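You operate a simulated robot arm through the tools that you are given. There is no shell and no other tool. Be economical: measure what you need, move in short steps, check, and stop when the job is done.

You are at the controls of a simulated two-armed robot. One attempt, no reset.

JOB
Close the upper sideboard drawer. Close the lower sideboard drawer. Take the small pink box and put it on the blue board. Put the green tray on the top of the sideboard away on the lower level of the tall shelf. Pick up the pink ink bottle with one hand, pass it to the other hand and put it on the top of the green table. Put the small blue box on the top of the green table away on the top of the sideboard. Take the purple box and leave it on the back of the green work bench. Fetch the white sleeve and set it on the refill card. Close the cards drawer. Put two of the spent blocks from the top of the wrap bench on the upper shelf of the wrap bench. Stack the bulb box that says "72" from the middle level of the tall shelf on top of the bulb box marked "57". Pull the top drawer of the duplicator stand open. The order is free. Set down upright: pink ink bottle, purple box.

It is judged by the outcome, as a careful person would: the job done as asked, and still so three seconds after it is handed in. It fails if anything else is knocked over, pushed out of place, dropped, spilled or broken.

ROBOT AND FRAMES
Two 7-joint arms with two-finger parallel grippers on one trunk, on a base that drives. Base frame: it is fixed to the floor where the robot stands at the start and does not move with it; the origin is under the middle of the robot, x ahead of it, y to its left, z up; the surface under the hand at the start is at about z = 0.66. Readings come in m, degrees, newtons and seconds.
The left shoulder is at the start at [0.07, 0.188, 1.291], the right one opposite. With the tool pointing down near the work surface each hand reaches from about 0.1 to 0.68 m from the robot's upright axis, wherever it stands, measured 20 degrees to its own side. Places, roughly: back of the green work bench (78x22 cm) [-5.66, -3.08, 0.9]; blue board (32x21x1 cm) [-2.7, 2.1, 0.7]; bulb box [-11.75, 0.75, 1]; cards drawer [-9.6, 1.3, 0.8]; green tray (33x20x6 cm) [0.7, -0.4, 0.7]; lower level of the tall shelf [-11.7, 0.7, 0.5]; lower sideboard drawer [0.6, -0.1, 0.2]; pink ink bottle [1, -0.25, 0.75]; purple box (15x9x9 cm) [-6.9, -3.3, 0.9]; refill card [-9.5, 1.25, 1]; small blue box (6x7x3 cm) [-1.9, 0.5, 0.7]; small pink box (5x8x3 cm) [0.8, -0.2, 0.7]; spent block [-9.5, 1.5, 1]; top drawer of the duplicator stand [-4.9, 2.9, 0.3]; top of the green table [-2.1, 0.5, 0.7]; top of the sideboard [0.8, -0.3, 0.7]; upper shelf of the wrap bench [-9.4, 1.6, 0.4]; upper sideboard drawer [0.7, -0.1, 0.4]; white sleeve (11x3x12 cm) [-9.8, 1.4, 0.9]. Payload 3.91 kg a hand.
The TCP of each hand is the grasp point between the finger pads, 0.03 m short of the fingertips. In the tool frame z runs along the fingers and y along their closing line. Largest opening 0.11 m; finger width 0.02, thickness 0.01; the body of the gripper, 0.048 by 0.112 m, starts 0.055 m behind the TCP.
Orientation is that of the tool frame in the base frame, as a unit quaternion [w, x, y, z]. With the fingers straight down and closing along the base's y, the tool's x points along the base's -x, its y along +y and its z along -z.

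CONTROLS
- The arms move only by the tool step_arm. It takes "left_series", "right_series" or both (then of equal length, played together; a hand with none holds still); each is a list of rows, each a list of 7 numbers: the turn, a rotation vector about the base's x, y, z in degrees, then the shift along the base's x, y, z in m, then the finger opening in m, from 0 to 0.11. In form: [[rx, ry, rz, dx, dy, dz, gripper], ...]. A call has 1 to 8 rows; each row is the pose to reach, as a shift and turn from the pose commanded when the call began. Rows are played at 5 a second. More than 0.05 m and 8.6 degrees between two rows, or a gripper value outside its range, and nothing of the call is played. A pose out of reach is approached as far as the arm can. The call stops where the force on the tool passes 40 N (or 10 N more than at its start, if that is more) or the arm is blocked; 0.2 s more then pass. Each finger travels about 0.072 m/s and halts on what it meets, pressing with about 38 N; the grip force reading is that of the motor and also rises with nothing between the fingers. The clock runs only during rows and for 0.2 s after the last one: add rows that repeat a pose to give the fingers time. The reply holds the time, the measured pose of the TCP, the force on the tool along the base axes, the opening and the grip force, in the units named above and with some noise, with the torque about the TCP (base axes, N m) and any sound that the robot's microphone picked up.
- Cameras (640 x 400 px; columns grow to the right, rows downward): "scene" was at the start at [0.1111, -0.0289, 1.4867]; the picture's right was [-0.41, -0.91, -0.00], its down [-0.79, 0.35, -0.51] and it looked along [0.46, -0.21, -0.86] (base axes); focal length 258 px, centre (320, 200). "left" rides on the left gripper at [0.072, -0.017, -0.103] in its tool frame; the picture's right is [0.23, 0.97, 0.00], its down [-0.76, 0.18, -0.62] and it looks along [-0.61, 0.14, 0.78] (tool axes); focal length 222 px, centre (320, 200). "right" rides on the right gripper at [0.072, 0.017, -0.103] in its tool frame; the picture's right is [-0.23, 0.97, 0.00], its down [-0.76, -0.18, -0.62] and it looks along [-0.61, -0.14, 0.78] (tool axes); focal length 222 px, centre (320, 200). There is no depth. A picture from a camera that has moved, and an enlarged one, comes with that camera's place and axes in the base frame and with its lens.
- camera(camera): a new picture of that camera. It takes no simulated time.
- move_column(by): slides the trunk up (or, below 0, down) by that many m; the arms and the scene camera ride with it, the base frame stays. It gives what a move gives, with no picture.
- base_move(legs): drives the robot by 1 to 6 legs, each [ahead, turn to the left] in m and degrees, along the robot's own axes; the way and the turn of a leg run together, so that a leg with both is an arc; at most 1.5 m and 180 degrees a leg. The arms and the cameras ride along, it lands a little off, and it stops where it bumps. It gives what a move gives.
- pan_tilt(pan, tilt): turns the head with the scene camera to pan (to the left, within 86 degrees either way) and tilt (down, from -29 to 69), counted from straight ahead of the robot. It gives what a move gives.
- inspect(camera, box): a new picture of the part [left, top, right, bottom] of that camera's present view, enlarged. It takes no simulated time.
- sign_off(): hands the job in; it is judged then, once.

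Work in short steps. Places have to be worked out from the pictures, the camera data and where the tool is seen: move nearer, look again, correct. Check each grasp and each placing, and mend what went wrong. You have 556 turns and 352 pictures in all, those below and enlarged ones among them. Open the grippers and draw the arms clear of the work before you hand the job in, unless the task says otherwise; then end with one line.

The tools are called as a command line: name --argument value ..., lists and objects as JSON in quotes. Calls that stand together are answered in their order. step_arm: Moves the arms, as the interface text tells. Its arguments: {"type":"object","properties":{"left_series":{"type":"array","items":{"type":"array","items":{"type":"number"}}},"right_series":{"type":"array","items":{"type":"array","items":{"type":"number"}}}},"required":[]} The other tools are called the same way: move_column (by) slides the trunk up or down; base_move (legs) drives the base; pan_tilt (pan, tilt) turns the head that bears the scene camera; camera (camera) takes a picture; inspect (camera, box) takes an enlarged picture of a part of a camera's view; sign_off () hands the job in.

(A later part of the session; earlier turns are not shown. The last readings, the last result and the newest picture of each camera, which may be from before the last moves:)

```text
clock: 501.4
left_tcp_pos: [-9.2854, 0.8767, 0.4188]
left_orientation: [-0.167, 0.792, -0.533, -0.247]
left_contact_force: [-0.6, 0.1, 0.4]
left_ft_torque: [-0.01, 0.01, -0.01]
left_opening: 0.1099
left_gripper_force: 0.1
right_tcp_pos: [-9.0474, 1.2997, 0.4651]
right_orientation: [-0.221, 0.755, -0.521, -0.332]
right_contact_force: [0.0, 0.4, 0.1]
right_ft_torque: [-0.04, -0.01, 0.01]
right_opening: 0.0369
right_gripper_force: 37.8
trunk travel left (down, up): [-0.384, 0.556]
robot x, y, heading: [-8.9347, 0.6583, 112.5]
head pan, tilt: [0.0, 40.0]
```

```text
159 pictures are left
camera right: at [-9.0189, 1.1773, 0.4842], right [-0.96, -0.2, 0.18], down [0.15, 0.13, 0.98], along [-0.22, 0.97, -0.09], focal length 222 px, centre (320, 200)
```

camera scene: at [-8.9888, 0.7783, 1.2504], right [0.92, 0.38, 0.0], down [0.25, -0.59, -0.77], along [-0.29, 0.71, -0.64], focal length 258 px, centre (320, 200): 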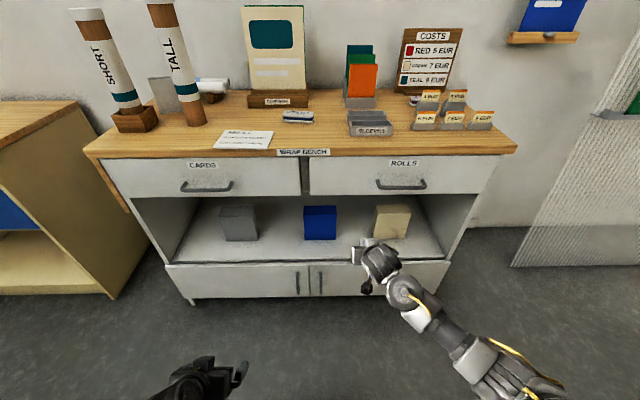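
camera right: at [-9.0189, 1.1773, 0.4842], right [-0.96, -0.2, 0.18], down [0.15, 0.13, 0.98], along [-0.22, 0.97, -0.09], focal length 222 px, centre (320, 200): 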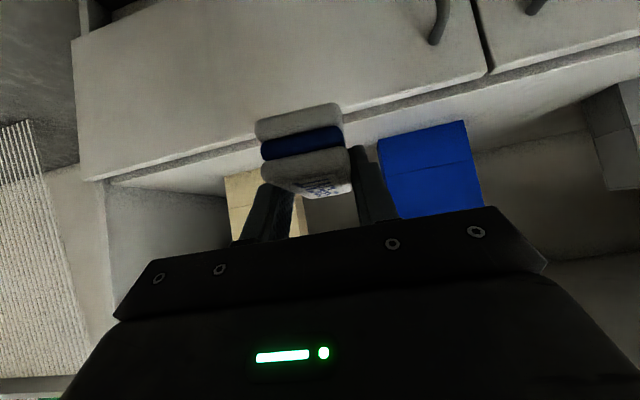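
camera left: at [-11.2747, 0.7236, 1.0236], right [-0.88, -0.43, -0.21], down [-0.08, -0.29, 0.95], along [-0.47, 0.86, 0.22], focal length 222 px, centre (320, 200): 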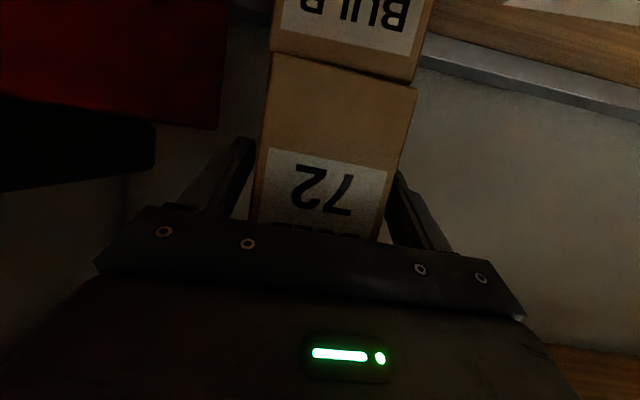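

base_move --legs '[[0.2, 0]]'

camera --camera "right"

camera --camera "scene"

```text
clock: 503.0
left_tcp_pos: [-9.363, 1.0647, 0.4178]
left_orientation: [-0.167, 0.792, -0.533, -0.246]
left_contact_force: [-0.1, 0.0, 0.4]
left_ft_torque: [0.01, 0.01, 0.01]
left_opening: 0.1101
left_gripper_force: 0.0
right_tcp_pos: [-9.1259, 1.4884, 0.4646]
right_orientation: [-0.221, 0.755, -0.521, -0.331]
right_contact_force: [0.6, 0.1, -0.3]
right_ft_torque: [0.01, 0.02, -0.02]
right_opening: 0.0368
right_gripper_force: 38.0
trunk travel left (down, up): [-0.384, 0.556]
robot x, y, heading: [-9.0139, 0.8413, 112.4]
head pan, tilt: [0.0, 40.0]
```

```text
158 pictures are left
camera right: at [-9.0977, 1.3657, 0.4837], right [-0.96, -0.2, 0.18], down [0.15, 0.13, 0.98], along [-0.22, 0.97, -0.09], focal length 222 px, centre (320, 200)
```

right: 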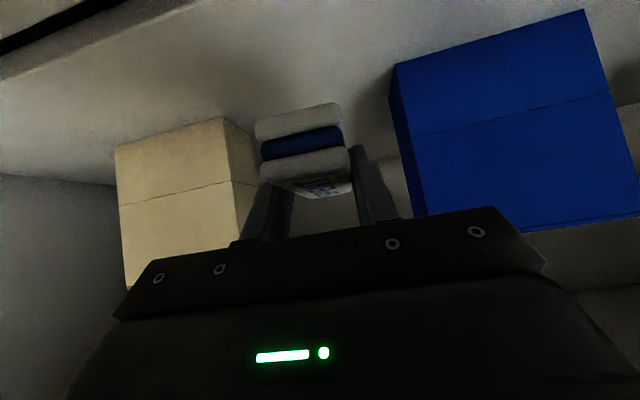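

```text
157 pictures are left
camera scene: at [-9.0672, 0.9672, 1.0953], right [0.92, 0.38, 0.0], down [0.25, -0.59, -0.77], along [-0.29, 0.71, -0.64], focal length 258 px, centre (320, 200)
```

scene: 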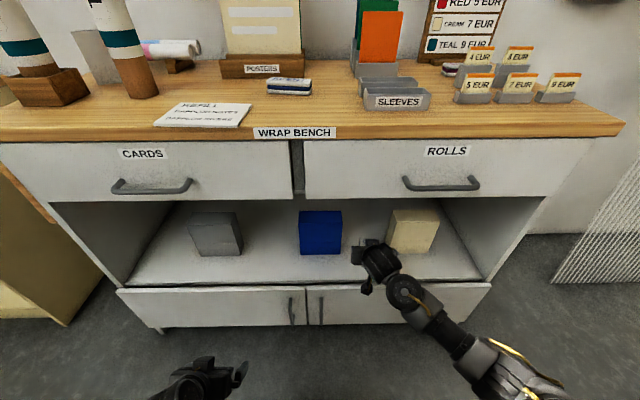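

Inside the gap with clearance both sides. Lower to contact.

step_arm --right_series '[[0, 0, 0, 0, 0, -0.015, 0.02], [0, 0, 0, 0, 0, -0.028, 0.02], [0, 0, 0, 0, 0, -0.036, 0.02], [0, 0, 0, 0, 0, -0.042, 0.02]]'

```text
clock: 504.0
left_tcp_pos: [-9.3622, 1.0644, 0.4174]
left_orientation: [-0.168, 0.792, -0.533, -0.247]
left_contact_force: [-0.5, -0.6, 0.2]
left_ft_torque: [-0.03, 0.0, 0.03]
left_opening: 0.11
left_gripper_force: 0.1
right_tcp_pos: [-9.1255, 1.4885, 0.4221]
right_orientation: [-0.222, 0.755, -0.521, -0.331]
right_contact_force: [0.4, 0.0, -0.8]
right_ft_torque: [0.05, 0.0, 0.02]
right_opening: 0.0369
right_gripper_force: 37.2
trunk travel left (down, up): [-0.384, 0.556]
robot x, y, heading: [-9.0157, 0.8414, 112.6]
head pan, tilt: [0.0, 40.0]
```

step_arm --right_series '[[0, 0, 0, 0, 0, -0.006, 0.02], [0, 0, 0, 0, 0, -0.012, 0.02], [0, 0, 0, 0, 0, -0.018, 0.02], [0, 0, 0, 0, 0, -0.024, 0.02], [0, 0, 0, 0, 0, -0.03, 0.02]]'

```text
clock: 505.2
left_tcp_pos: [-9.3619, 1.0634, 0.4172]
left_orientation: [-0.167, 0.793, -0.532, -0.247]
left_contact_force: [-0.2, 0.2, -0.1]
left_ft_torque: [0.01, -0.01, 0.02]
left_opening: 0.11
left_gripper_force: 0.1
right_tcp_pos: [-9.126, 1.4878, 0.3928]
right_orientation: [-0.221, 0.755, -0.521, -0.331]
right_contact_force: [-0.8, -0.6, -0.3]
right_ft_torque: [0.0, 0.0, -0.03]
right_opening: 0.037
right_gripper_force: 37.8
trunk travel left (down, up): [-0.384, 0.556]
robot x, y, heading: [-9.0126, 0.8433, 112.6]
head pan, tilt: [0.0, 40.0]
```

step_arm --right_series '[[0, 0, 0, 0, 0, -0.006, 0.02], [0, 0, 0, 0, 0, -0.012, 0.02], [0, 0, 0, 0, 0, -0.018, 0.02], [0, 0, 0, 0, 0, -0.024, 0.02], [0, 0, 0, 0, 0, -0.03, 0.02]]'

camera --camera "right"

```text
clock: 506.0
left_tcp_pos: [-9.3625, 1.0646, 0.4185]
left_orientation: [-0.168, 0.791, -0.533, -0.248]
left_contact_force: [-0.2, -0.4, -1.3]
left_ft_torque: [0.0, -0.04, 0.01]
left_opening: 0.1101
left_gripper_force: 0.0
right_tcp_pos: [-9.1286, 1.4932, 0.3881]
right_orientation: [-0.224, 0.75, -0.521, -0.341]
right_contact_force: [-1.7, 2.1, 15.2]
right_ft_torque: [-0.38, -0.34, -0.01]
right_opening: 0.0368
right_gripper_force: 37.4
trunk travel left (down, up): [-0.384, 0.556]
robot x, y, heading: [-9.0125, 0.8416, 112.8]
head pan, tilt: [0.0, 40.0]
stopped in row 3 (right hand): the force on the tool passed its limit at 45 N (the readings are from after the stop); the commanded pose is now the measured one
```

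```text
156 pictures are left
camera right: at [-9.1001, 1.3701, 0.4044], right [-0.96, -0.2, 0.19], down [0.17, 0.11, 0.98], along [-0.22, 0.97, -0.07], focal length 222 px, centre (320, 200)
```

right: 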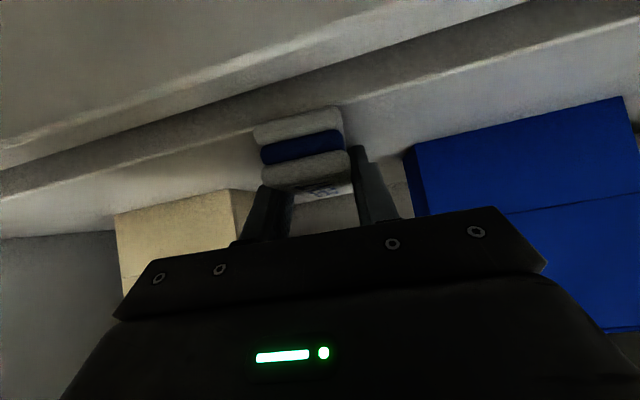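

Contact with the shelf. Ease up, release, and back out.

step_arm --right_series '[[0, 0, 0, 0, 0, 0.004, 0.03], [0, 0, 0, 0, 0, 0.004, 0.055], [0, 0, 0, 0, 0, 0.004, 0.06], [0, 0, 0, 0, 0, 0.02, 0.06]]'

base_move --legs '[[-0.3, 0]]'

camera --camera "scene"

```text
clock: 507.0
left_tcp_pos: [-9.3626, 1.0658, 0.4187]
left_orientation: [-0.166, 0.792, -0.532, -0.248]
left_contact_force: [1.3, 0.0, -0.2]
left_ft_torque: [-0.04, -0.02, -0.02]
left_opening: 0.1099
left_gripper_force: 0.0
right_tcp_pos: [-9.1259, 1.4919, 0.4027]
right_orientation: [-0.223, 0.752, -0.522, -0.335]
right_contact_force: [-0.2, -0.6, -0.1]
right_ft_torque: [-0.02, -0.02, -0.02]
right_opening: 0.06
right_gripper_force: 0.0
trunk travel left (down, up): [-0.384, 0.556]
robot x, y, heading: [-9.0133, 0.8422, 112.3]
head pan, tilt: [0.0, 40.0]
```

```text
clock: 509.0
left_tcp_pos: [-9.2486, 0.7885, 0.4178]
left_orientation: [-0.167, 0.792, -0.533, -0.247]
left_contact_force: [1.2, 0.6, 0.2]
left_ft_torque: [-0.05, 0.01, -0.02]
left_opening: 0.1098
left_gripper_force: 0.0
right_tcp_pos: [-9.0124, 1.2151, 0.4044]
right_orientation: [-0.223, 0.752, -0.522, -0.336]
right_contact_force: [-0.1, 0.3, 0.0]
right_ft_torque: [0.0, 0.01, 0.0]
right_opening: 0.0598
right_gripper_force: 0.0
trunk travel left (down, up): [-0.384, 0.556]
robot x, y, heading: [-8.8975, 0.5716, 112.4]
head pan, tilt: [0.0, 40.0]
```

```text
155 pictures are left
camera scene: at [-8.9526, 0.6907, 1.0954], right [0.92, 0.38, 0.0], down [0.25, -0.59, -0.77], along [-0.29, 0.71, -0.64], focal length 258 px, centre (320, 200)
```

scene: 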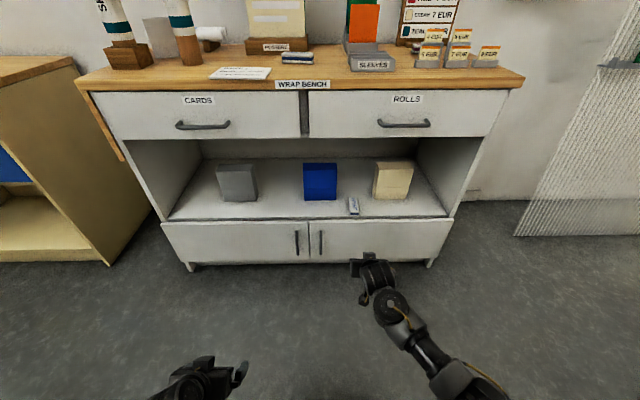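

Block 1 rests on the upper shelf. Raise the trunk again and rotate the right tool to point left for block 2.

move_column --by 0.4

move_column --by 0.155

step_arm --right_series '[[0, 0, 8, 0, 0, 0.005, 0.08], [0, 0, 16, 0, 0, 0.01, 0.08], [0, 0, 24, 0, 0, 0.015, 0.08], [0, 0, 32, 0, 0, 0.02, 0.08], [0, 0, 40, 0, 0, 0.025, 0.08], [0, 0, 48, 0, 0, 0.03, 0.08], [0, 0, 56, 0, 0, 0.035, 0.08], [0, 0, 64, 0, 0, 0.04, 0.08]]'

base_move --legs '[[0, -71.4], [0.113, 0], [0, 90]]'

camera --camera "scene"

```text
clock: 512.9
left_tcp_pos: [-9.2495, 0.79, 0.8182]
left_orientation: [-0.167, 0.792, -0.533, -0.247]
left_contact_force: [0.2, 0.7, -0.3]
left_ft_torque: [0.01, -0.03, 0.02]
left_opening: 0.1099
left_gripper_force: 0.0
right_tcp_pos: [-9.0123, 1.215, 0.8043]
right_orientation: [-0.223, 0.751, -0.521, -0.338]
right_contact_force: [0.8, 0.2, 0.6]
right_ft_torque: [0.01, 0.03, -0.01]
right_opening: 0.0598
right_gripper_force: 0.0
trunk travel left (down, up): [-0.784, 0.156]
robot x, y, heading: [-8.9025, 0.5685, 112.2]
head pan, tilt: [0.0, 40.0]
```

```text
clock: 514.6
left_tcp_pos: [-9.2484, 0.7893, 0.973]
left_orientation: [-0.168, 0.792, -0.533, -0.247]
left_contact_force: [-0.6, 0.3, -0.8]
left_ft_torque: [0.05, 0.02, -0.01]
left_opening: 0.1099
left_gripper_force: 0.2
right_tcp_pos: [-9.0122, 1.2156, 0.9597]
right_orientation: [-0.222, 0.752, -0.521, -0.337]
right_contact_force: [0.0, -0.1, 0.1]
right_ft_torque: [-0.01, -0.03, -0.02]
right_opening: 0.0601
right_gripper_force: 0.1
trunk travel left (down, up): [-0.939, 0.001]
robot x, y, heading: [-8.9027, 0.5683, 112.3]
head pan, tilt: [0.0, 40.0]
```

```text
clock: 516.5
left_tcp_pos: [-9.2483, 0.7903, 0.9715]
left_orientation: [-0.167, 0.792, -0.533, -0.247]
left_contact_force: [0.1, -0.4, 0.5]
left_ft_torque: [0.0, 0.03, -0.02]
left_opening: 0.11
left_gripper_force: 0.0
right_tcp_pos: [-9.0129, 1.2163, 0.9992]
right_orientation: [-0.01, 0.914, -0.043, -0.403]
right_contact_force: [-0.6, 0.4, 0.2]
right_ft_torque: [0.01, 0.0, -0.03]
right_opening: 0.08
right_gripper_force: 0.0
trunk travel left (down, up): [-0.939, 0.001]
robot x, y, heading: [-8.9021, 0.566, 112.6]
head pan, tilt: [0.0, 40.0]
```

```text
clock: 524.6
left_tcp_pos: [-9.2156, 0.743, 0.973]
left_orientation: [-0.126, 0.867, -0.4, -0.27]
left_contact_force: [0.9, -0.2, -0.1]
left_ft_torque: [-0.02, 0.01, 0.01]
left_opening: 0.1104
left_gripper_force: 0.1
right_tcp_pos: [-9.1242, 1.2222, 1.0]
right_orientation: [0.054, 0.909, 0.101, -0.4]
right_contact_force: [0.5, 0.0, 0.0]
right_ft_torque: [-0.01, -0.02, 0.0]
right_opening: 0.08
right_gripper_force: 0.1
trunk travel left (down, up): [-0.939, 0.001]
robot x, y, heading: [-8.8132, 0.6418, 130.6]
head pan, tilt: [0.0, 40.0]
```

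```text
154 pictures are left
camera scene: at [-8.9038, 0.7418, 1.6504], right [0.76, 0.65, 0.0], down [0.42, -0.49, -0.77], along [-0.5, 0.58, -0.64], focal length 258 px, centre (320, 200)
```

scene: 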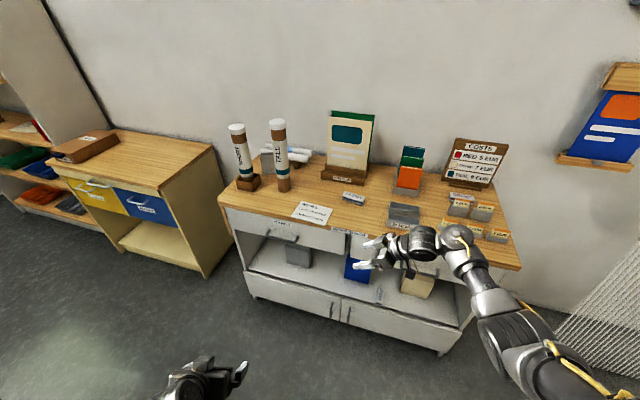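

Lined up with block 2. Advance 0.33 m and look.

base_move --legs '[[0.33, 0]]'

camera --camera "right"

camera --camera "scene"

```text
clock: 526.8
left_tcp_pos: [-9.4307, 0.9905, 0.9729]
left_orientation: [-0.126, 0.867, -0.398, -0.272]
left_contact_force: [-0.6, -0.6, 0.0]
left_ft_torque: [0.04, -0.01, -0.01]
left_opening: 0.1099
left_gripper_force: 0.0
right_tcp_pos: [-9.3432, 1.4696, 0.9991]
right_orientation: [0.054, 0.909, 0.104, -0.4]
right_contact_force: [0.0, -0.5, -0.7]
right_ft_torque: [-0.04, 0.02, 0.0]
right_opening: 0.0798
right_gripper_force: 0.1
trunk travel left (down, up): [-0.939, 0.001]
robot x, y, heading: [-9.0306, 0.8972, 131.1]
head pan, tilt: [0.0, 40.0]
```

```text
153 pictures are left
camera right: at [-9.2178, 1.4816, 1.0172], right [0.08, -0.98, 0.18], down [-0.1, 0.18, 0.98], along [-0.99, -0.09, -0.08], focal length 222 px, centre (320, 200)
```

right: 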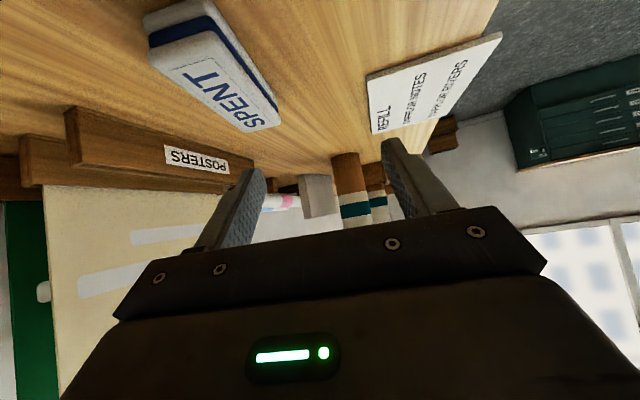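

```text
152 pictures are left
camera scene: at [-9.1197, 0.9902, 1.6505], right [0.76, 0.66, 0.0], down [0.42, -0.48, -0.77], along [-0.5, 0.58, -0.64], focal length 258 px, centre (320, 200)
```

scene: 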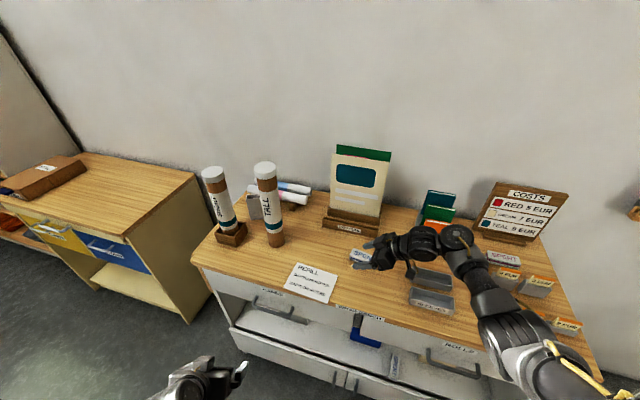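

Block 2 lies ~4.5 cm further back. Shift over it and descend just above.

step_arm --right_series '[[0, 0, 0, -0.008, 0.021, 0, 0.08], [0, 0, 0, -0.0165, 0.0422, 0, 0.08], [0, 0, 0, -0.0165, 0.0422, -0.02, 0.08], [0, 0, 0, -0.0165, 0.0422, -0.036, 0.08], [0, 0, 0, -0.0165, 0.0422, -0.036, 0.08]]'

camera --camera "right"

```text
clock: 528.0
left_tcp_pos: [-9.4317, 0.9902, 0.9729]
left_orientation: [-0.124, 0.868, -0.398, -0.27]
left_contact_force: [-0.4, -0.2, 0.5]
left_ft_torque: [0.01, -0.01, 0.0]
left_opening: 0.11
left_gripper_force: 0.1
right_tcp_pos: [-9.3609, 1.5112, 0.9629]
right_orientation: [0.055, 0.909, 0.105, -0.4]
right_contact_force: [0.2, 0.8, 0.2]
right_ft_torque: [0.03, -0.03, -0.06]
right_opening: 0.0799
right_gripper_force: 0.0
trunk travel left (down, up): [-0.939, 0.001]
robot x, y, heading: [-9.0295, 0.8898, 131.0]
head pan, tilt: [0.0, 40.0]
```

```text
151 pictures are left
camera right: at [-9.2351, 1.5233, 0.9806], right [0.08, -0.98, 0.18], down [-0.1, 0.18, 0.98], along [-0.99, -0.09, -0.08], focal length 222 px, centre (320, 200)
```

right: 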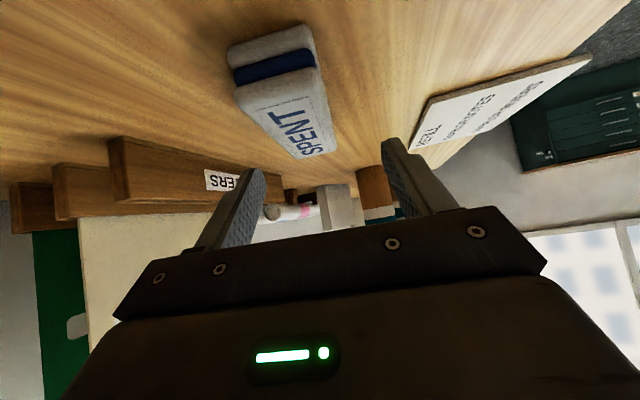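

Centred. Descend to grip height and close.

step_arm --right_series '[[0, 0, 0, 0, 0.003, -0.012, 0.08], [0, 0, 0, 0, 0.003, -0.022, 0.08], [0, 0, 0, 0, 0.003, -0.031, 0.08], [0, 0, 0, 0, 0.003, -0.031, 0.06], [0, 0, 0, 0, 0.003, -0.031, 0.04], [0, 0, 0, 0, 0.003, -0.031, 0.02], [0, 0, 0, 0, 0.003, -0.031, 0.02]]'

camera --camera "right"

```text
clock: 529.6
left_tcp_pos: [-9.4306, 0.9901, 0.973]
left_orientation: [-0.125, 0.867, -0.398, -0.271]
left_contact_force: [0.6, 0.6, 0.5]
left_ft_torque: [0.0, -0.01, -0.04]
left_opening: 0.1102
left_gripper_force: 0.1
right_tcp_pos: [-9.3591, 1.5147, 0.9328]
right_orientation: [0.054, 0.909, 0.102, -0.401]
right_contact_force: [0.2, 0.0, -0.3]
right_ft_torque: [0.0, 0.01, 0.01]
right_opening: 0.0369
right_gripper_force: 38.1
trunk travel left (down, up): [-0.939, 0.001]
robot x, y, heading: [-9.0324, 0.8941, 131.1]
head pan, tilt: [0.0, 40.0]
```

```text
150 pictures are left
camera right: at [-9.2347, 1.5271, 0.9498], right [0.08, -0.98, 0.18], down [-0.1, 0.18, 0.98], along [-0.99, -0.09, -0.08], focal length 222 px, centre (320, 200)
```

right: 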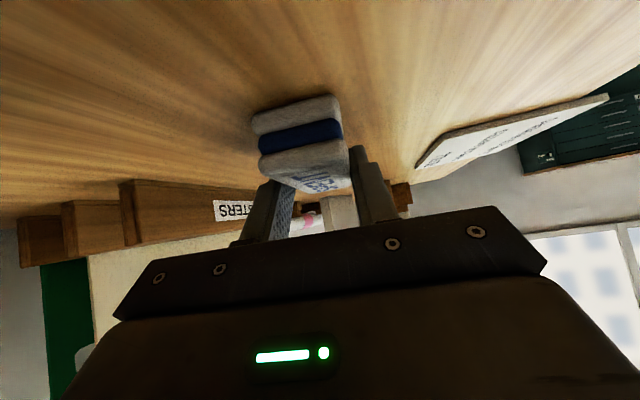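

Gripped. Lift, back out, and rotate the tool forward again.

step_arm --right_series '[[0, 0, 0, 0, 0, 0.04, 0.02], [0, 0, 0, 0, 0, 0.075, 0.02], [0, 0, 0, 0, 0, 0.085, 0.02]]'

base_move --legs '[[-0.45, 0]]'

step_arm --right_series '[[0, 0, -8, 0, 0, 0, 0.02], [0, 0, -16, 0, 0, 0, 0.02], [0, 0, -24, 0, 0, 0, 0.02], [0, 0, -32, 0, 0, 0, 0.02], [0, 0, -40, 0, 0, 0, 0.02], [0, 0, -48, 0, 0, 0, 0.02], [0, 0, -56, 0, 0, 0, 0.02], [0, 0, -64, 0, 0, 0, 0.02]]'

camera --camera "scene"

```text
clock: 530.4
left_tcp_pos: [-9.4332, 0.989, 0.9717]
left_orientation: [-0.126, 0.867, -0.398, -0.271]
left_contact_force: [0.5, -0.5, 0.0]
left_ft_torque: [0.02, -0.06, -0.02]
left_opening: 0.11
left_gripper_force: 0.0
right_tcp_pos: [-9.3629, 1.5147, 1.015]
right_orientation: [0.054, 0.91, 0.103, -0.398]
right_contact_force: [0.1, -0.3, 0.0]
right_ft_torque: [0.01, -0.07, -0.03]
right_opening: 0.0371
right_gripper_force: 38.8
trunk travel left (down, up): [-0.939, 0.001]
robot x, y, heading: [-9.0314, 0.8866, 131.0]
head pan, tilt: [0.0, 40.0]
```

```text
clock: 533.1
left_tcp_pos: [-9.1353, 0.6483, 0.9723]
left_orientation: [-0.124, 0.869, -0.394, -0.271]
left_contact_force: [0.2, -0.2, 0.5]
left_ft_torque: [-0.05, 0.01, -0.01]
left_opening: 0.11
left_gripper_force: 0.1
right_tcp_pos: [-9.0686, 1.1739, 1.0159]
right_orientation: [0.057, 0.909, 0.107, -0.399]
right_contact_force: [0.6, -0.5, -0.6]
right_ft_torque: [0.01, 0.0, -0.02]
right_opening: 0.037
right_gripper_force: 38.0
trunk travel left (down, up): [-0.939, 0.001]
robot x, y, heading: [-8.7343, 0.5511, 131.5]
head pan, tilt: [0.0, 40.0]
```

```text
clock: 534.9
left_tcp_pos: [-9.1355, 0.6464, 0.9711]
left_orientation: [-0.124, 0.869, -0.395, -0.271]
left_contact_force: [-0.6, 0.5, 0.0]
left_ft_torque: [-0.02, -0.02, 0.01]
left_opening: 0.1099
left_gripper_force: 0.0
right_tcp_pos: [-9.0698, 1.171, 1.016]
right_orientation: [-0.165, 0.827, -0.391, -0.369]
right_contact_force: [0.7, -0.3, 0.3]
right_ft_torque: [0.01, 0.0, -0.01]
right_opening: 0.0368
right_gripper_force: 38.2
trunk travel left (down, up): [-0.939, 0.001]
robot x, y, heading: [-8.732, 0.5524, 131.6]
head pan, tilt: [0.0, 40.0]
```

```text
149 pictures are left
camera scene: at [-8.8249, 0.6505, 1.6504], right [0.75, 0.66, 0.0], down [0.43, -0.48, -0.77], along [-0.51, 0.57, -0.64], focal length 258 px, centre (320, 200)
```

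scene: 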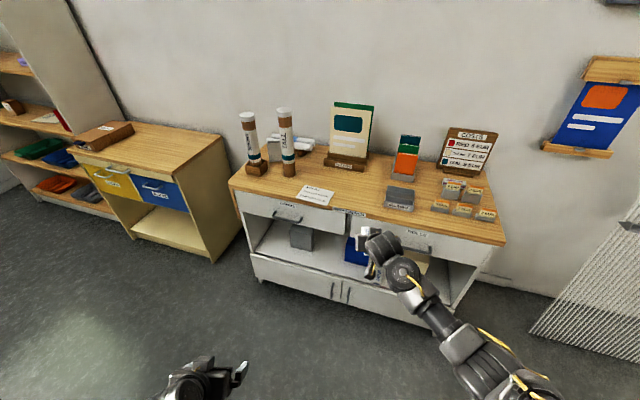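

Drive to a staging pose in front of the gray–blue gap of the upper shelf.

base_move --legs '[[0, 61.6], [0.4945, 0], [0, -80.9]]'

move_column --by -0.4

camera --camera "scene"

```text
clock: 544.0
left_tcp_pos: [-9.5569, 0.6699, 0.9718]
left_orientation: [-0.17, 0.787, -0.54, -0.245]
left_contact_force: [0.3, 0.3, 0.0]
left_ft_torque: [0.01, 0.01, -0.02]
left_opening: 0.1099
left_gripper_force: 0.0
right_tcp_pos: [-9.3167, 1.1405, 1.0155]
right_orientation: [-0.226, 0.747, -0.529, -0.334]
right_contact_force: [0.4, 0.2, -0.4]
right_ft_torque: [0.0, 0.02, -0.03]
right_opening: 0.0371
right_gripper_force: 38.3
trunk travel left (down, up): [-0.939, 0.001]
robot x, y, heading: [-9.215, 0.4422, 111.4]
head pan, tilt: [0.0, 40.0]
```

```text
clock: 547.8
left_tcp_pos: [-9.5585, 0.6718, 0.5726]
left_orientation: [-0.169, 0.787, -0.54, -0.246]
left_contact_force: [0.4, 0.2, -0.3]
left_ft_torque: [-0.01, 0.01, 0.0]
left_opening: 0.1098
left_gripper_force: 0.0
right_tcp_pos: [-9.3152, 1.1406, 0.6169]
right_orientation: [-0.226, 0.747, -0.529, -0.334]
right_contact_force: [0.0, 0.7, -1.0]
right_ft_torque: [0.03, -0.04, 0.07]
right_opening: 0.0367
right_gripper_force: 38.0
trunk travel left (down, up): [-0.539, 0.401]
robot x, y, heading: [-9.2159, 0.44, 111.3]
head pan, tilt: [0.0, 40.0]
```

```text
148 pictures are left
camera scene: at [-9.2645, 0.5666, 1.2504], right [0.93, 0.37, 0.0], down [0.23, -0.6, -0.77], along [-0.28, 0.71, -0.64], focal length 258 px, centre (320, 200)
```

scene: 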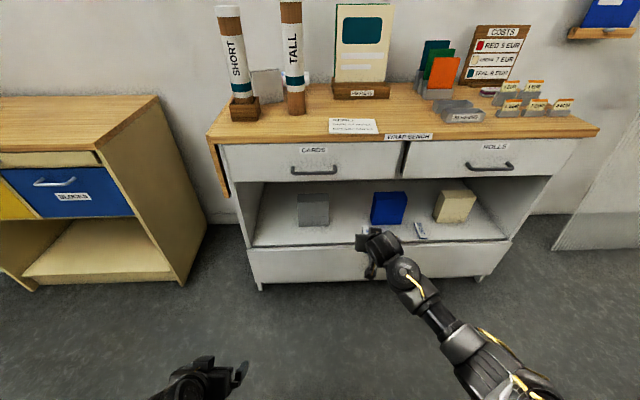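

Aligned with the gap. Lower and advance 0.245 m.

move_column --by -0.185

base_move --legs '[[0.245, 0]]'

camera --camera "right"

camera --camera "scene"

```text
clock: 549.9
left_tcp_pos: [-9.5584, 0.6698, 0.3881]
left_orientation: [-0.169, 0.787, -0.54, -0.246]
left_contact_force: [0.0, -1.3, 0.0]
left_ft_torque: [0.01, -0.04, -0.04]
left_opening: 0.1099
left_gripper_force: 0.1
right_tcp_pos: [-9.3161, 1.1397, 0.4309]
right_orientation: [-0.225, 0.747, -0.529, -0.335]
right_contact_force: [0.5, 0.2, -1.2]
right_ft_torque: [0.06, 0.0, 0.03]
right_opening: 0.0369
right_gripper_force: 38.5
trunk travel left (down, up): [-0.354, 0.586]
robot x, y, heading: [-9.2126, 0.4435, 111.5]
head pan, tilt: [0.0, 40.0]
```

```text
clock: 551.7
left_tcp_pos: [-9.6466, 0.8974, 0.3873]
left_orientation: [-0.17, 0.786, -0.541, -0.246]
left_contact_force: [0.7, -0.2, -0.2]
left_ft_torque: [0.01, 0.01, 0.04]
left_opening: 0.1099
left_gripper_force: 0.2
right_tcp_pos: [-9.4033, 1.3681, 0.4305]
right_orientation: [-0.227, 0.746, -0.531, -0.333]
right_contact_force: [0.3, 0.2, 0.1]
right_ft_torque: [-0.01, 0.01, 0.0]
right_opening: 0.0369
right_gripper_force: 38.2
trunk travel left (down, up): [-0.354, 0.586]
robot x, y, heading: [-9.3054, 0.6718, 111.3]
head pan, tilt: [0.0, 40.0]
```

```text
147 pictures are left
camera right: at [-9.3773, 1.2446, 0.4483], right [-0.97, -0.18, 0.18], down [0.16, 0.12, 0.98], along [-0.2, 0.98, -0.08], focal length 222 px, centre (320, 200)
```

right: 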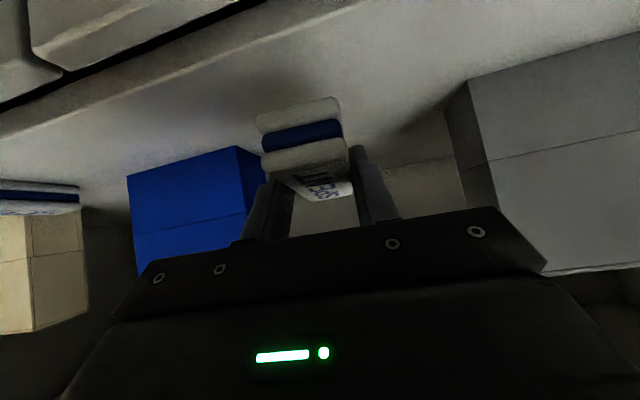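

```text
146 pictures are left
camera scene: at [-9.353, 0.794, 1.0653], right [0.93, 0.36, 0.0], down [0.23, -0.6, -0.77], along [-0.28, 0.71, -0.64], focal length 258 px, centre (320, 200)
```

scene: 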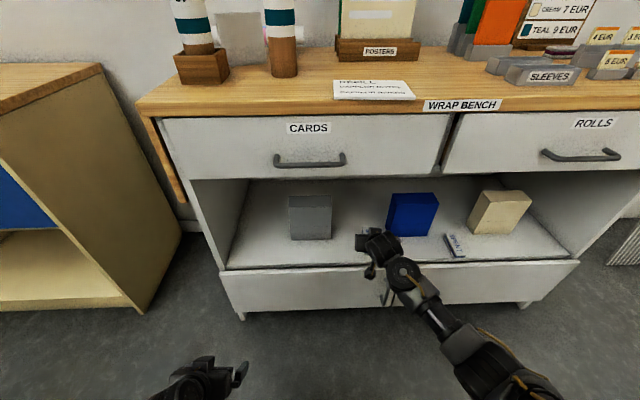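

Good position. Lower to contact.

step_arm --right_series '[[0, 0, 0, 0, 0, -0.02, 0.02], [0, 0, 0, 0, 0, -0.032, 0.02], [0, 0, 0, 0, 0, -0.038, 0.02], [0, 0, 0, 0, 0, -0.044, 0.02], [0, 0, 0, 0, 0, -0.05, 0.02]]'

```text
clock: 552.9
left_tcp_pos: [-9.647, 0.8978, 0.3887]
left_orientation: [-0.171, 0.786, -0.541, -0.245]
left_contact_force: [0.2, -0.2, -0.4]
left_ft_torque: [0.01, -0.03, 0.02]
left_opening: 0.1099
left_gripper_force: 0.0
right_tcp_pos: [-9.4042, 1.369, 0.3887]
right_orientation: [-0.228, 0.744, -0.529, -0.339]
right_contact_force: [-2.3, 9.8, 28.0]
right_ft_torque: [-0.49, -0.43, 0.1]
right_opening: 0.0375
right_gripper_force: 37.7
trunk travel left (down, up): [-0.354, 0.586]
robot x, y, heading: [-9.3035, 0.6665, 111.4]
head pan, tilt: [0.0, 40.0]
```

step_arm --right_series '[[0, 0, 0, 0, 0, 0.01, 0.03], [0, 0, 0, 0, 0, 0.01, 0.055], [0, 0, 0, 0, 0, 0.01, 0.06], [0, 0, 0, 0, 0, 0.025, 0.06]]'

base_move --legs '[[-0.3, 0]]'

camera --camera "scene"

```text
clock: 553.9
left_tcp_pos: [-9.6473, 0.8981, 0.3872]
left_orientation: [-0.17, 0.786, -0.541, -0.245]
left_contact_force: [-0.4, -0.6, 0.0]
left_ft_torque: [0.01, -0.01, -0.02]
left_opening: 0.1102
left_gripper_force: 0.0
right_tcp_pos: [-9.4018, 1.3666, 0.4064]
right_orientation: [-0.227, 0.746, -0.53, -0.333]
right_contact_force: [0.1, 0.0, 0.5]
right_ft_torque: [-0.03, -0.02, 0.01]
right_opening: 0.0601
right_gripper_force: 0.1
trunk travel left (down, up): [-0.354, 0.586]
robot x, y, heading: [-9.3062, 0.6703, 111.3]
head pan, tilt: [0.0, 40.0]
```

```text
clock: 555.9
left_tcp_pos: [-9.5358, 0.614, 0.3865]
left_orientation: [-0.169, 0.787, -0.54, -0.246]
left_contact_force: [0.2, 0.1, -0.3]
left_ft_torque: [-0.01, -0.01, 0.01]
left_opening: 0.1101
left_gripper_force: 0.0
right_tcp_pos: [-9.2936, 1.0847, 0.407]
right_orientation: [-0.226, 0.746, -0.529, -0.334]
right_contact_force: [0.8, 0.1, -0.5]
right_ft_torque: [-0.02, -0.03, 0.0]
right_opening: 0.06
right_gripper_force: 0.1
trunk travel left (down, up): [-0.354, 0.586]
robot x, y, heading: [-9.1944, 0.3886, 111.4]
head pan, tilt: [0.0, 40.0]
```

```text
145 pictures are left
camera scene: at [-9.2426, 0.5106, 1.0654], right [0.93, 0.36, 0.0], down [0.23, -0.6, -0.77], along [-0.28, 0.71, -0.64], focal length 258 px, centre (320, 200)
```

scene: 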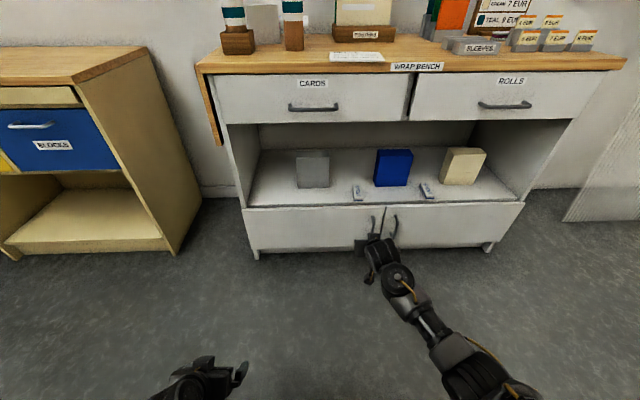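

Both blocks are on the upper shelf. Next the white sleeve: raise the trunk, turn the right tool to point left.

move_column --by 0.4

move_column --by 0.185

step_arm --right_series '[[0, 0, 8, 0.005, 0, 0.01, 0.07], [0, 0, 16, 0.01, 0, 0.02, 0.07], [0, 0, 24, 0.02, 0, 0.03, 0.07], [0, 0, 32, 0.03, 0, 0.04, 0.07], [0, 0, 40, 0.035, 0, 0.05, 0.07], [0, 0, 48, 0.04, -0.002, 0.055, 0.07], [0, 0, 56, 0.042, -0.004, 0.06, 0.07], [0, 0, 64, 0.045, -0.007, 0.06, 0.07]]'

base_move --legs '[[0, -73.2], [0.697, 0], [0, 117.8]]'

camera --camera "scene"

```text
clock: 559.8
left_tcp_pos: [-9.5362, 0.6166, 0.7867]
left_orientation: [-0.169, 0.786, -0.541, -0.245]
left_contact_force: [0.2, -0.3, -0.4]
left_ft_torque: [0.0, 0.02, 0.01]
left_opening: 0.1101
left_gripper_force: 0.0
right_tcp_pos: [-9.2934, 1.0857, 0.8056]
right_orientation: [-0.226, 0.746, -0.529, -0.335]
right_contact_force: [0.5, 0.0, -0.6]
right_ft_torque: [-0.01, -0.01, 0.01]
right_opening: 0.0598
right_gripper_force: 0.0
trunk travel left (down, up): [-0.754, 0.186]
robot x, y, heading: [-9.1949, 0.3852, 111.3]
head pan, tilt: [0.0, 40.0]
```

```text
clock: 561.8
left_tcp_pos: [-9.5369, 0.6139, 0.9723]
left_orientation: [-0.17, 0.787, -0.541, -0.245]
left_contact_force: [0.8, -1.0, 0.3]
left_ft_torque: [-0.01, 0.0, -0.01]
left_opening: 0.1104
left_gripper_force: 0.0
right_tcp_pos: [-9.2932, 1.085, 0.9913]
right_orientation: [-0.226, 0.746, -0.53, -0.334]
right_contact_force: [-0.1, -0.4, -1.6]
right_ft_torque: [0.01, 0.0, 0.03]
right_opening: 0.0601
right_gripper_force: 0.0
trunk travel left (down, up): [-0.939, 0.001]
robot x, y, heading: [-9.1945, 0.3833, 111.1]
head pan, tilt: [0.0, 40.0]
```

```text
clock: 563.6
left_tcp_pos: [-9.5371, 0.6151, 0.9726]
left_orientation: [-0.169, 0.787, -0.54, -0.246]
left_contact_force: [0.7, 1.2, -0.9]
left_ft_torque: [0.04, -0.03, 0.02]
left_opening: 0.1101
left_gripper_force: 0.1
right_tcp_pos: [-9.2481, 1.077, 1.0509]
right_orientation: [-0.014, 0.914, -0.053, -0.403]
right_contact_force: [0.1, 0.4, 0.0]
right_ft_torque: [-0.05, -0.02, -0.01]
right_opening: 0.0699
right_gripper_force: 0.0
trunk travel left (down, up): [-0.939, 0.001]
robot x, y, heading: [-9.1917, 0.3832, 111.4]
head pan, tilt: [0.0, 40.0]
```

```text
clock: 575.4
left_tcp_pos: [-9.0548, 0.7579, 0.9723]
left_orientation: [-0.068, 0.93, -0.218, -0.29]
left_contact_force: [0.2, -0.6, 0.0]
left_ft_torque: [-0.01, -0.01, -0.01]
left_opening: 0.1101
left_gripper_force: 0.1
right_tcp_pos: [-9.155, 1.2936, 1.0517]
right_orientation: [0.134, 0.87, 0.282, -0.381]
right_contact_force: [-0.4, -0.7, -0.6]
right_ft_torque: [-0.01, -0.01, 0.01]
right_opening: 0.07
right_gripper_force: 0.1
trunk travel left (down, up): [-0.939, 0.001]
robot x, y, heading: [-8.6472, 0.8201, 153.9]
head pan, tilt: [0.0, 40.0]
```

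```text
144 pictures are left
camera scene: at [-8.7688, 0.8805, 1.6504], right [0.44, 0.9, 0.0], down [0.58, -0.28, -0.77], along [-0.69, 0.34, -0.64], focal length 258 px, centre (320, 200)
```

scene: 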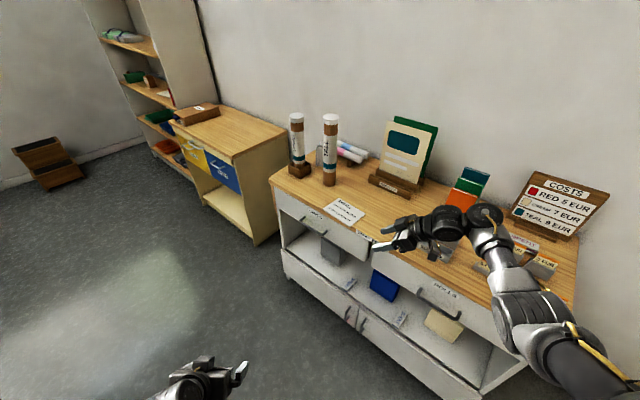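

inspect --camera "scene" --box '[270, 100, 430, 220]'

camera --camera "right"

```text
3.33 times, centred on (350, 160) of scene
camera zoom: at [-8.7688, 0.8805, 1.6504], right [0.44, 0.9, 0.0], down [0.58, -0.28, -0.77], along [-0.69, 0.34, -0.64], focal length 859 px, centre (220, 333)
```

zoom: 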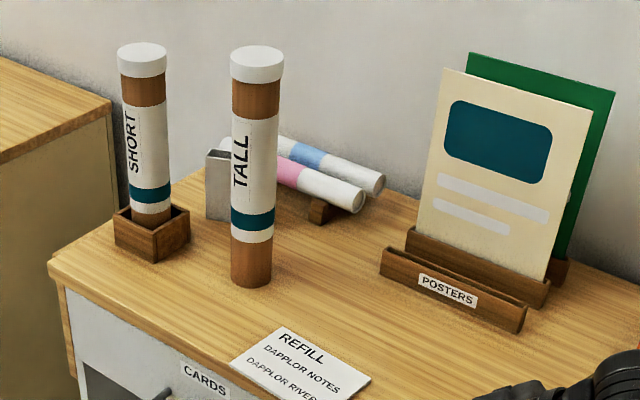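

```text
142 pictures are left
camera right: at [-9.0451, 1.3546, 1.0693], right [0.45, -0.87, 0.18], down [-0.16, 0.12, 0.98], along [-0.88, -0.47, -0.08], focal length 222 px, centre (320, 200)
```

right: 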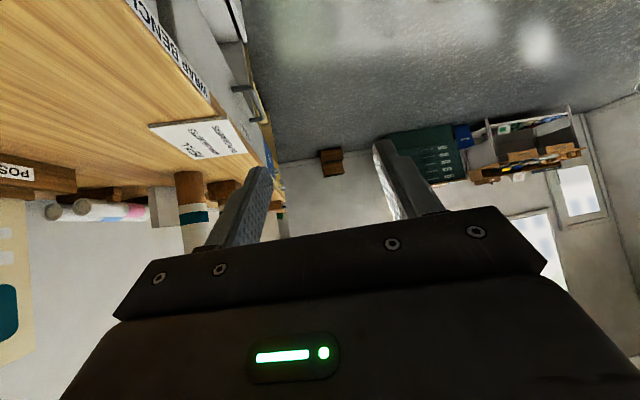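

Geometry confirmed. Approach line: turn 2.4° left, drive 0.42 m, then check clearances to the TALL tube and posters.

base_move --legs '[[0, 2.4], [0.42, 0]]'

camera --camera "scene"

camera --camera "right"

```text
clock: 578.3
left_tcp_pos: [-9.4304, 0.9055, 0.9737]
left_orientation: [-0.063, 0.933, -0.199, -0.292]
left_contact_force: [0.3, -0.4, 0.0]
left_ft_torque: [0.03, 0.01, -0.02]
left_opening: 0.1097
left_gripper_force: 0.1
right_tcp_pos: [-9.5536, 1.4381, 1.0523]
right_orientation: [0.141, 0.864, 0.3, -0.379]
right_contact_force: [0.4, -0.3, 0.3]
right_ft_torque: [-0.01, 0.04, 0.0]
right_opening: 0.0699
right_gripper_force: 0.0
trunk travel left (down, up): [-0.939, 0.001]
robot x, y, heading: [-9.0263, 0.9862, 156.3]
head pan, tilt: [0.0, 40.0]
```

```text
141 pictures are left
camera scene: at [-9.1499, 1.0413, 1.6505], right [0.4, 0.92, 0.0], down [0.59, -0.26, -0.77], along [-0.7, 0.31, -0.64], focal length 258 px, centre (320, 200)
```

scene: 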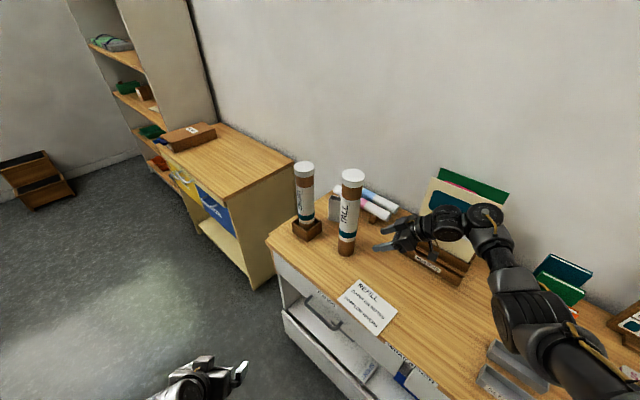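

```text
140 pictures are left
camera right: at [-9.4464, 1.5035, 1.0699], right [0.49, -0.85, 0.18], down [-0.16, 0.12, 0.98], along [-0.86, -0.51, -0.08], focal length 222 px, centre (320, 200)
```

right: 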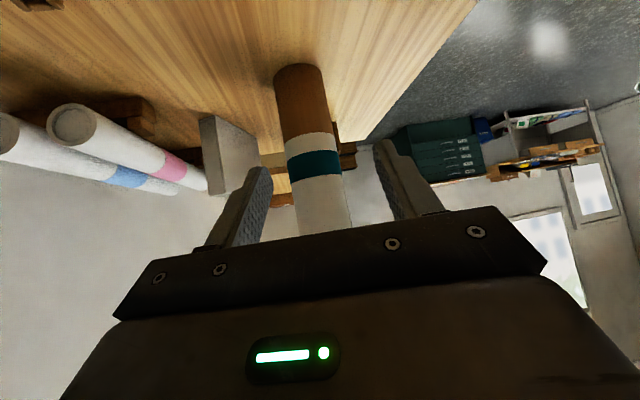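

Clearances look fine (≥4 cm to TALL). Drive the remaining 0.16 m.

base_move --legs '[[0.16, 0]]'

camera --camera "right"

camera --camera "scene"

```text
clock: 579.9
left_tcp_pos: [-9.574, 0.9696, 0.9727]
left_orientation: [-0.064, 0.933, -0.198, -0.293]
left_contact_force: [-0.2, -0.4, -0.2]
left_ft_torque: [-0.01, 0.01, 0.0]
left_opening: 0.1098
left_gripper_force: 0.1
right_tcp_pos: [-9.6972, 1.5, 1.053]
right_orientation: [0.139, 0.865, 0.3, -0.378]
right_contact_force: [-0.1, 1.0, 0.8]
right_ft_torque: [-0.01, 0.02, 0.01]
right_opening: 0.0701
right_gripper_force: 0.0
trunk travel left (down, up): [-0.939, 0.001]
robot x, y, heading: [-9.1704, 1.0476, 156.3]
head pan, tilt: [0.0, 40.0]
stopped in leg 1: the robot was blocked; the commanded pose is now the measured one
```

```text
139 pictures are left
camera right: at [-9.5891, 1.5648, 1.0695], right [0.49, -0.85, 0.18], down [-0.16, 0.12, 0.98], along [-0.86, -0.51, -0.08], focal length 222 px, centre (320, 200)
```

right: 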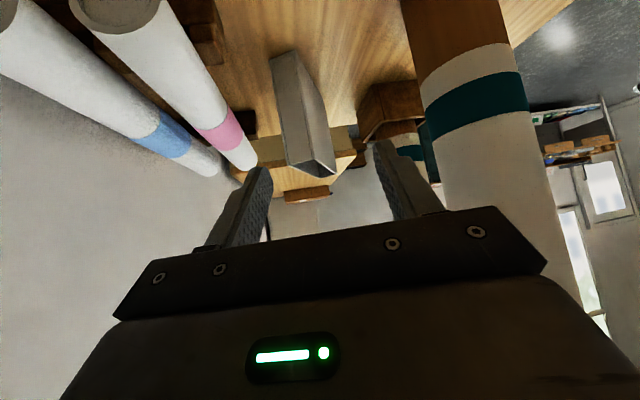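

```text
138 pictures are left
camera scene: at [-9.2936, 1.1015, 1.6505], right [0.4, 0.92, 0.0], down [0.59, -0.26, -0.77], along [-0.7, 0.31, -0.64], focal length 258 px, centre (320, 200)
```

scene: 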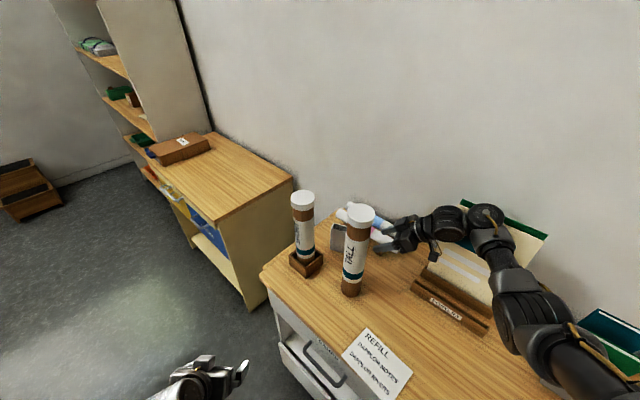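

The base stopped a hair early (probably touching the bench). Check that the posters are undisturbed.

inspect --camera "scene" --box '[330, 170, 570, 320]'

```text
2.67 times, centred on (450, 245) of scene
camera zoom: at [-9.2936, 1.1015, 1.6505], right [0.4, 0.92, 0.0], down [0.59, -0.26, -0.77], along [-0.7, 0.31, -0.64], focal length 687 px, centre (-27, 80)
```

zoom: 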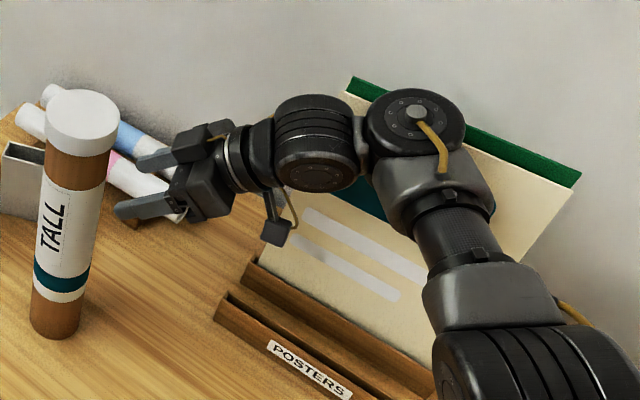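

Everything is in place; the sleeve lies just ahead-left of the fingers. Move left along its axis above it (clear of its top) and look.

step_arm --right_series '[[0, 0, 0, -0.0088, 0.0109, 0.01, 0.07], [0, 0, 0, -0.036, -0.011, 0.01, 0.07], [0, 0, 0, -0.063, -0.033, 0.01, 0.07], [0, 0, 0, -0.083, -0.049, 0.01, 0.07], [0, 0, 0, -0.083, -0.049, 0.01, 0.07]]'

camera --camera "right"

inspect --camera "scene" --box '[290, 170, 530, 320]'

```text
clock: 581.1
left_tcp_pos: [-9.5753, 0.9724, 0.9732]
left_orientation: [-0.063, 0.933, -0.2, -0.291]
left_contact_force: [-0.5, 0.6, 0.5]
left_ft_torque: [-0.04, 0.0, -0.01]
left_opening: 0.1098
left_gripper_force: 0.1
right_tcp_pos: [-9.7802, 1.4536, 1.0607]
right_orientation: [0.142, 0.864, 0.3, -0.378]
right_contact_force: [1.1, 0.1, 0.3]
right_ft_torque: [0.0, -0.02, -0.01]
right_opening: 0.0699
right_gripper_force: 0.0
trunk travel left (down, up): [-0.939, 0.001]
robot x, y, heading: [-9.1704, 1.0531, 156.5]
head pan, tilt: [0.0, 40.0]
```

```text
136 pictures are left
camera right: at [-9.6735, 1.5186, 1.0779], right [0.49, -0.85, 0.18], down [-0.16, 0.12, 0.98], along [-0.86, -0.51, -0.08], focal length 222 px, centre (320, 200)
```

right: 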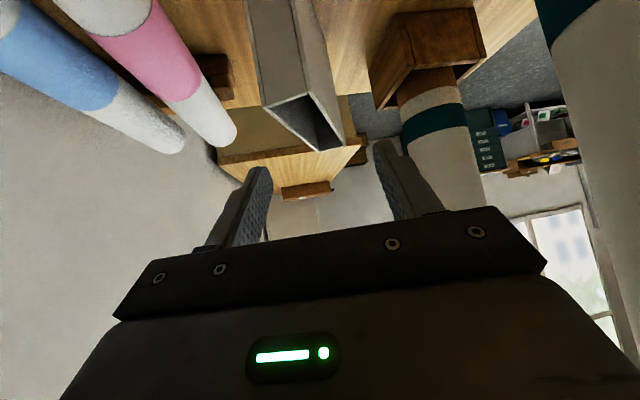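

```text
2.67 times, centred on (410, 245) of scene
camera zoom: at [-9.2951, 1.1051, 1.6503], right [0.4, 0.92, 0.0], down [0.59, -0.26, -0.77], along [-0.7, 0.31, -0.64], focal length 687 px, centre (80, 80)
```

zoom: 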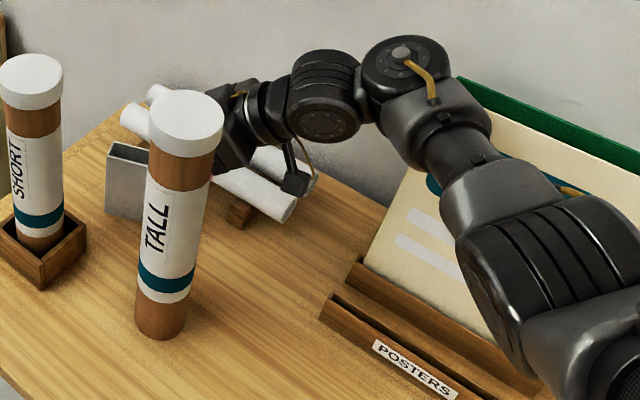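

The sleeve's open top is centred under the fingers. Descend 5.8 cm in small steps.

step_arm --right_series '[[0, 0, 0, 0, 0, -0.015, 0.07], [0, 0, 0, 0, 0, -0.03, 0.07], [0, 0, 0, 0, 0, -0.045, 0.07], [0, 0, 0, 0, 0, -0.058, 0.07], [0, 0, 0, 0, 0, -0.058, 0.07]]'

camera --camera "right"

inspect --camera "scene" --box '[290, 170, 530, 320]'

```text
clock: 582.3
left_tcp_pos: [-9.5752, 0.9709, 0.9729]
left_orientation: [-0.063, 0.933, -0.199, -0.293]
left_contact_force: [0.4, 0.6, -0.1]
left_ft_torque: [0.02, -0.01, 0.01]
left_opening: 0.1101
left_gripper_force: 0.1
right_tcp_pos: [-9.7807, 1.4535, 1.0023]
right_orientation: [0.142, 0.864, 0.301, -0.378]
right_contact_force: [-0.2, 0.0, 0.1]
right_ft_torque: [0.02, -0.02, 0.02]
right_opening: 0.0702
right_gripper_force: 0.0
trunk travel left (down, up): [-0.939, 0.001]
robot x, y, heading: [-9.1693, 1.0543, 156.6]
head pan, tilt: [0.0, 40.0]
```

```text
134 pictures are left
camera right: at [-9.6734, 1.5176, 1.0206], right [0.49, -0.85, 0.18], down [-0.16, 0.12, 0.98], along [-0.86, -0.51, -0.08], focal length 222 px, centre (320, 200)
```

right: 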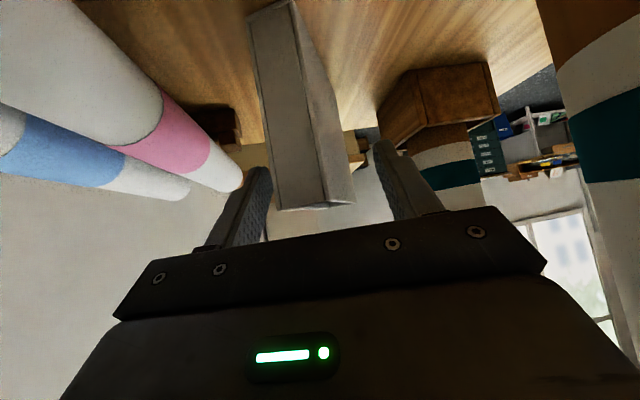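

```text
2.67 times, centred on (410, 245) of scene
camera zoom: at [-9.2948, 1.1041, 1.6504], right [0.4, 0.92, 0.0], down [0.59, -0.26, -0.77], along [-0.7, 0.31, -0.64], focal length 687 px, centre (80, 80)
```

zoom: 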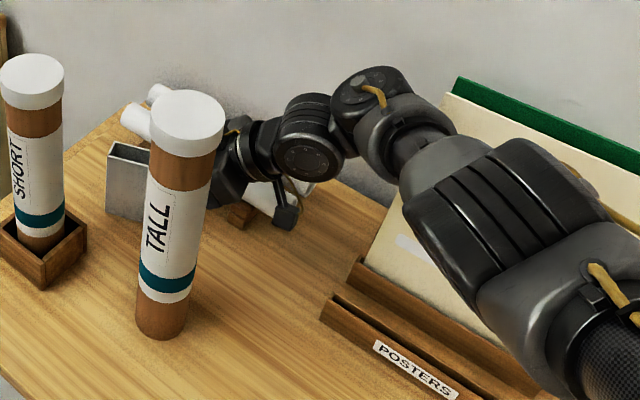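

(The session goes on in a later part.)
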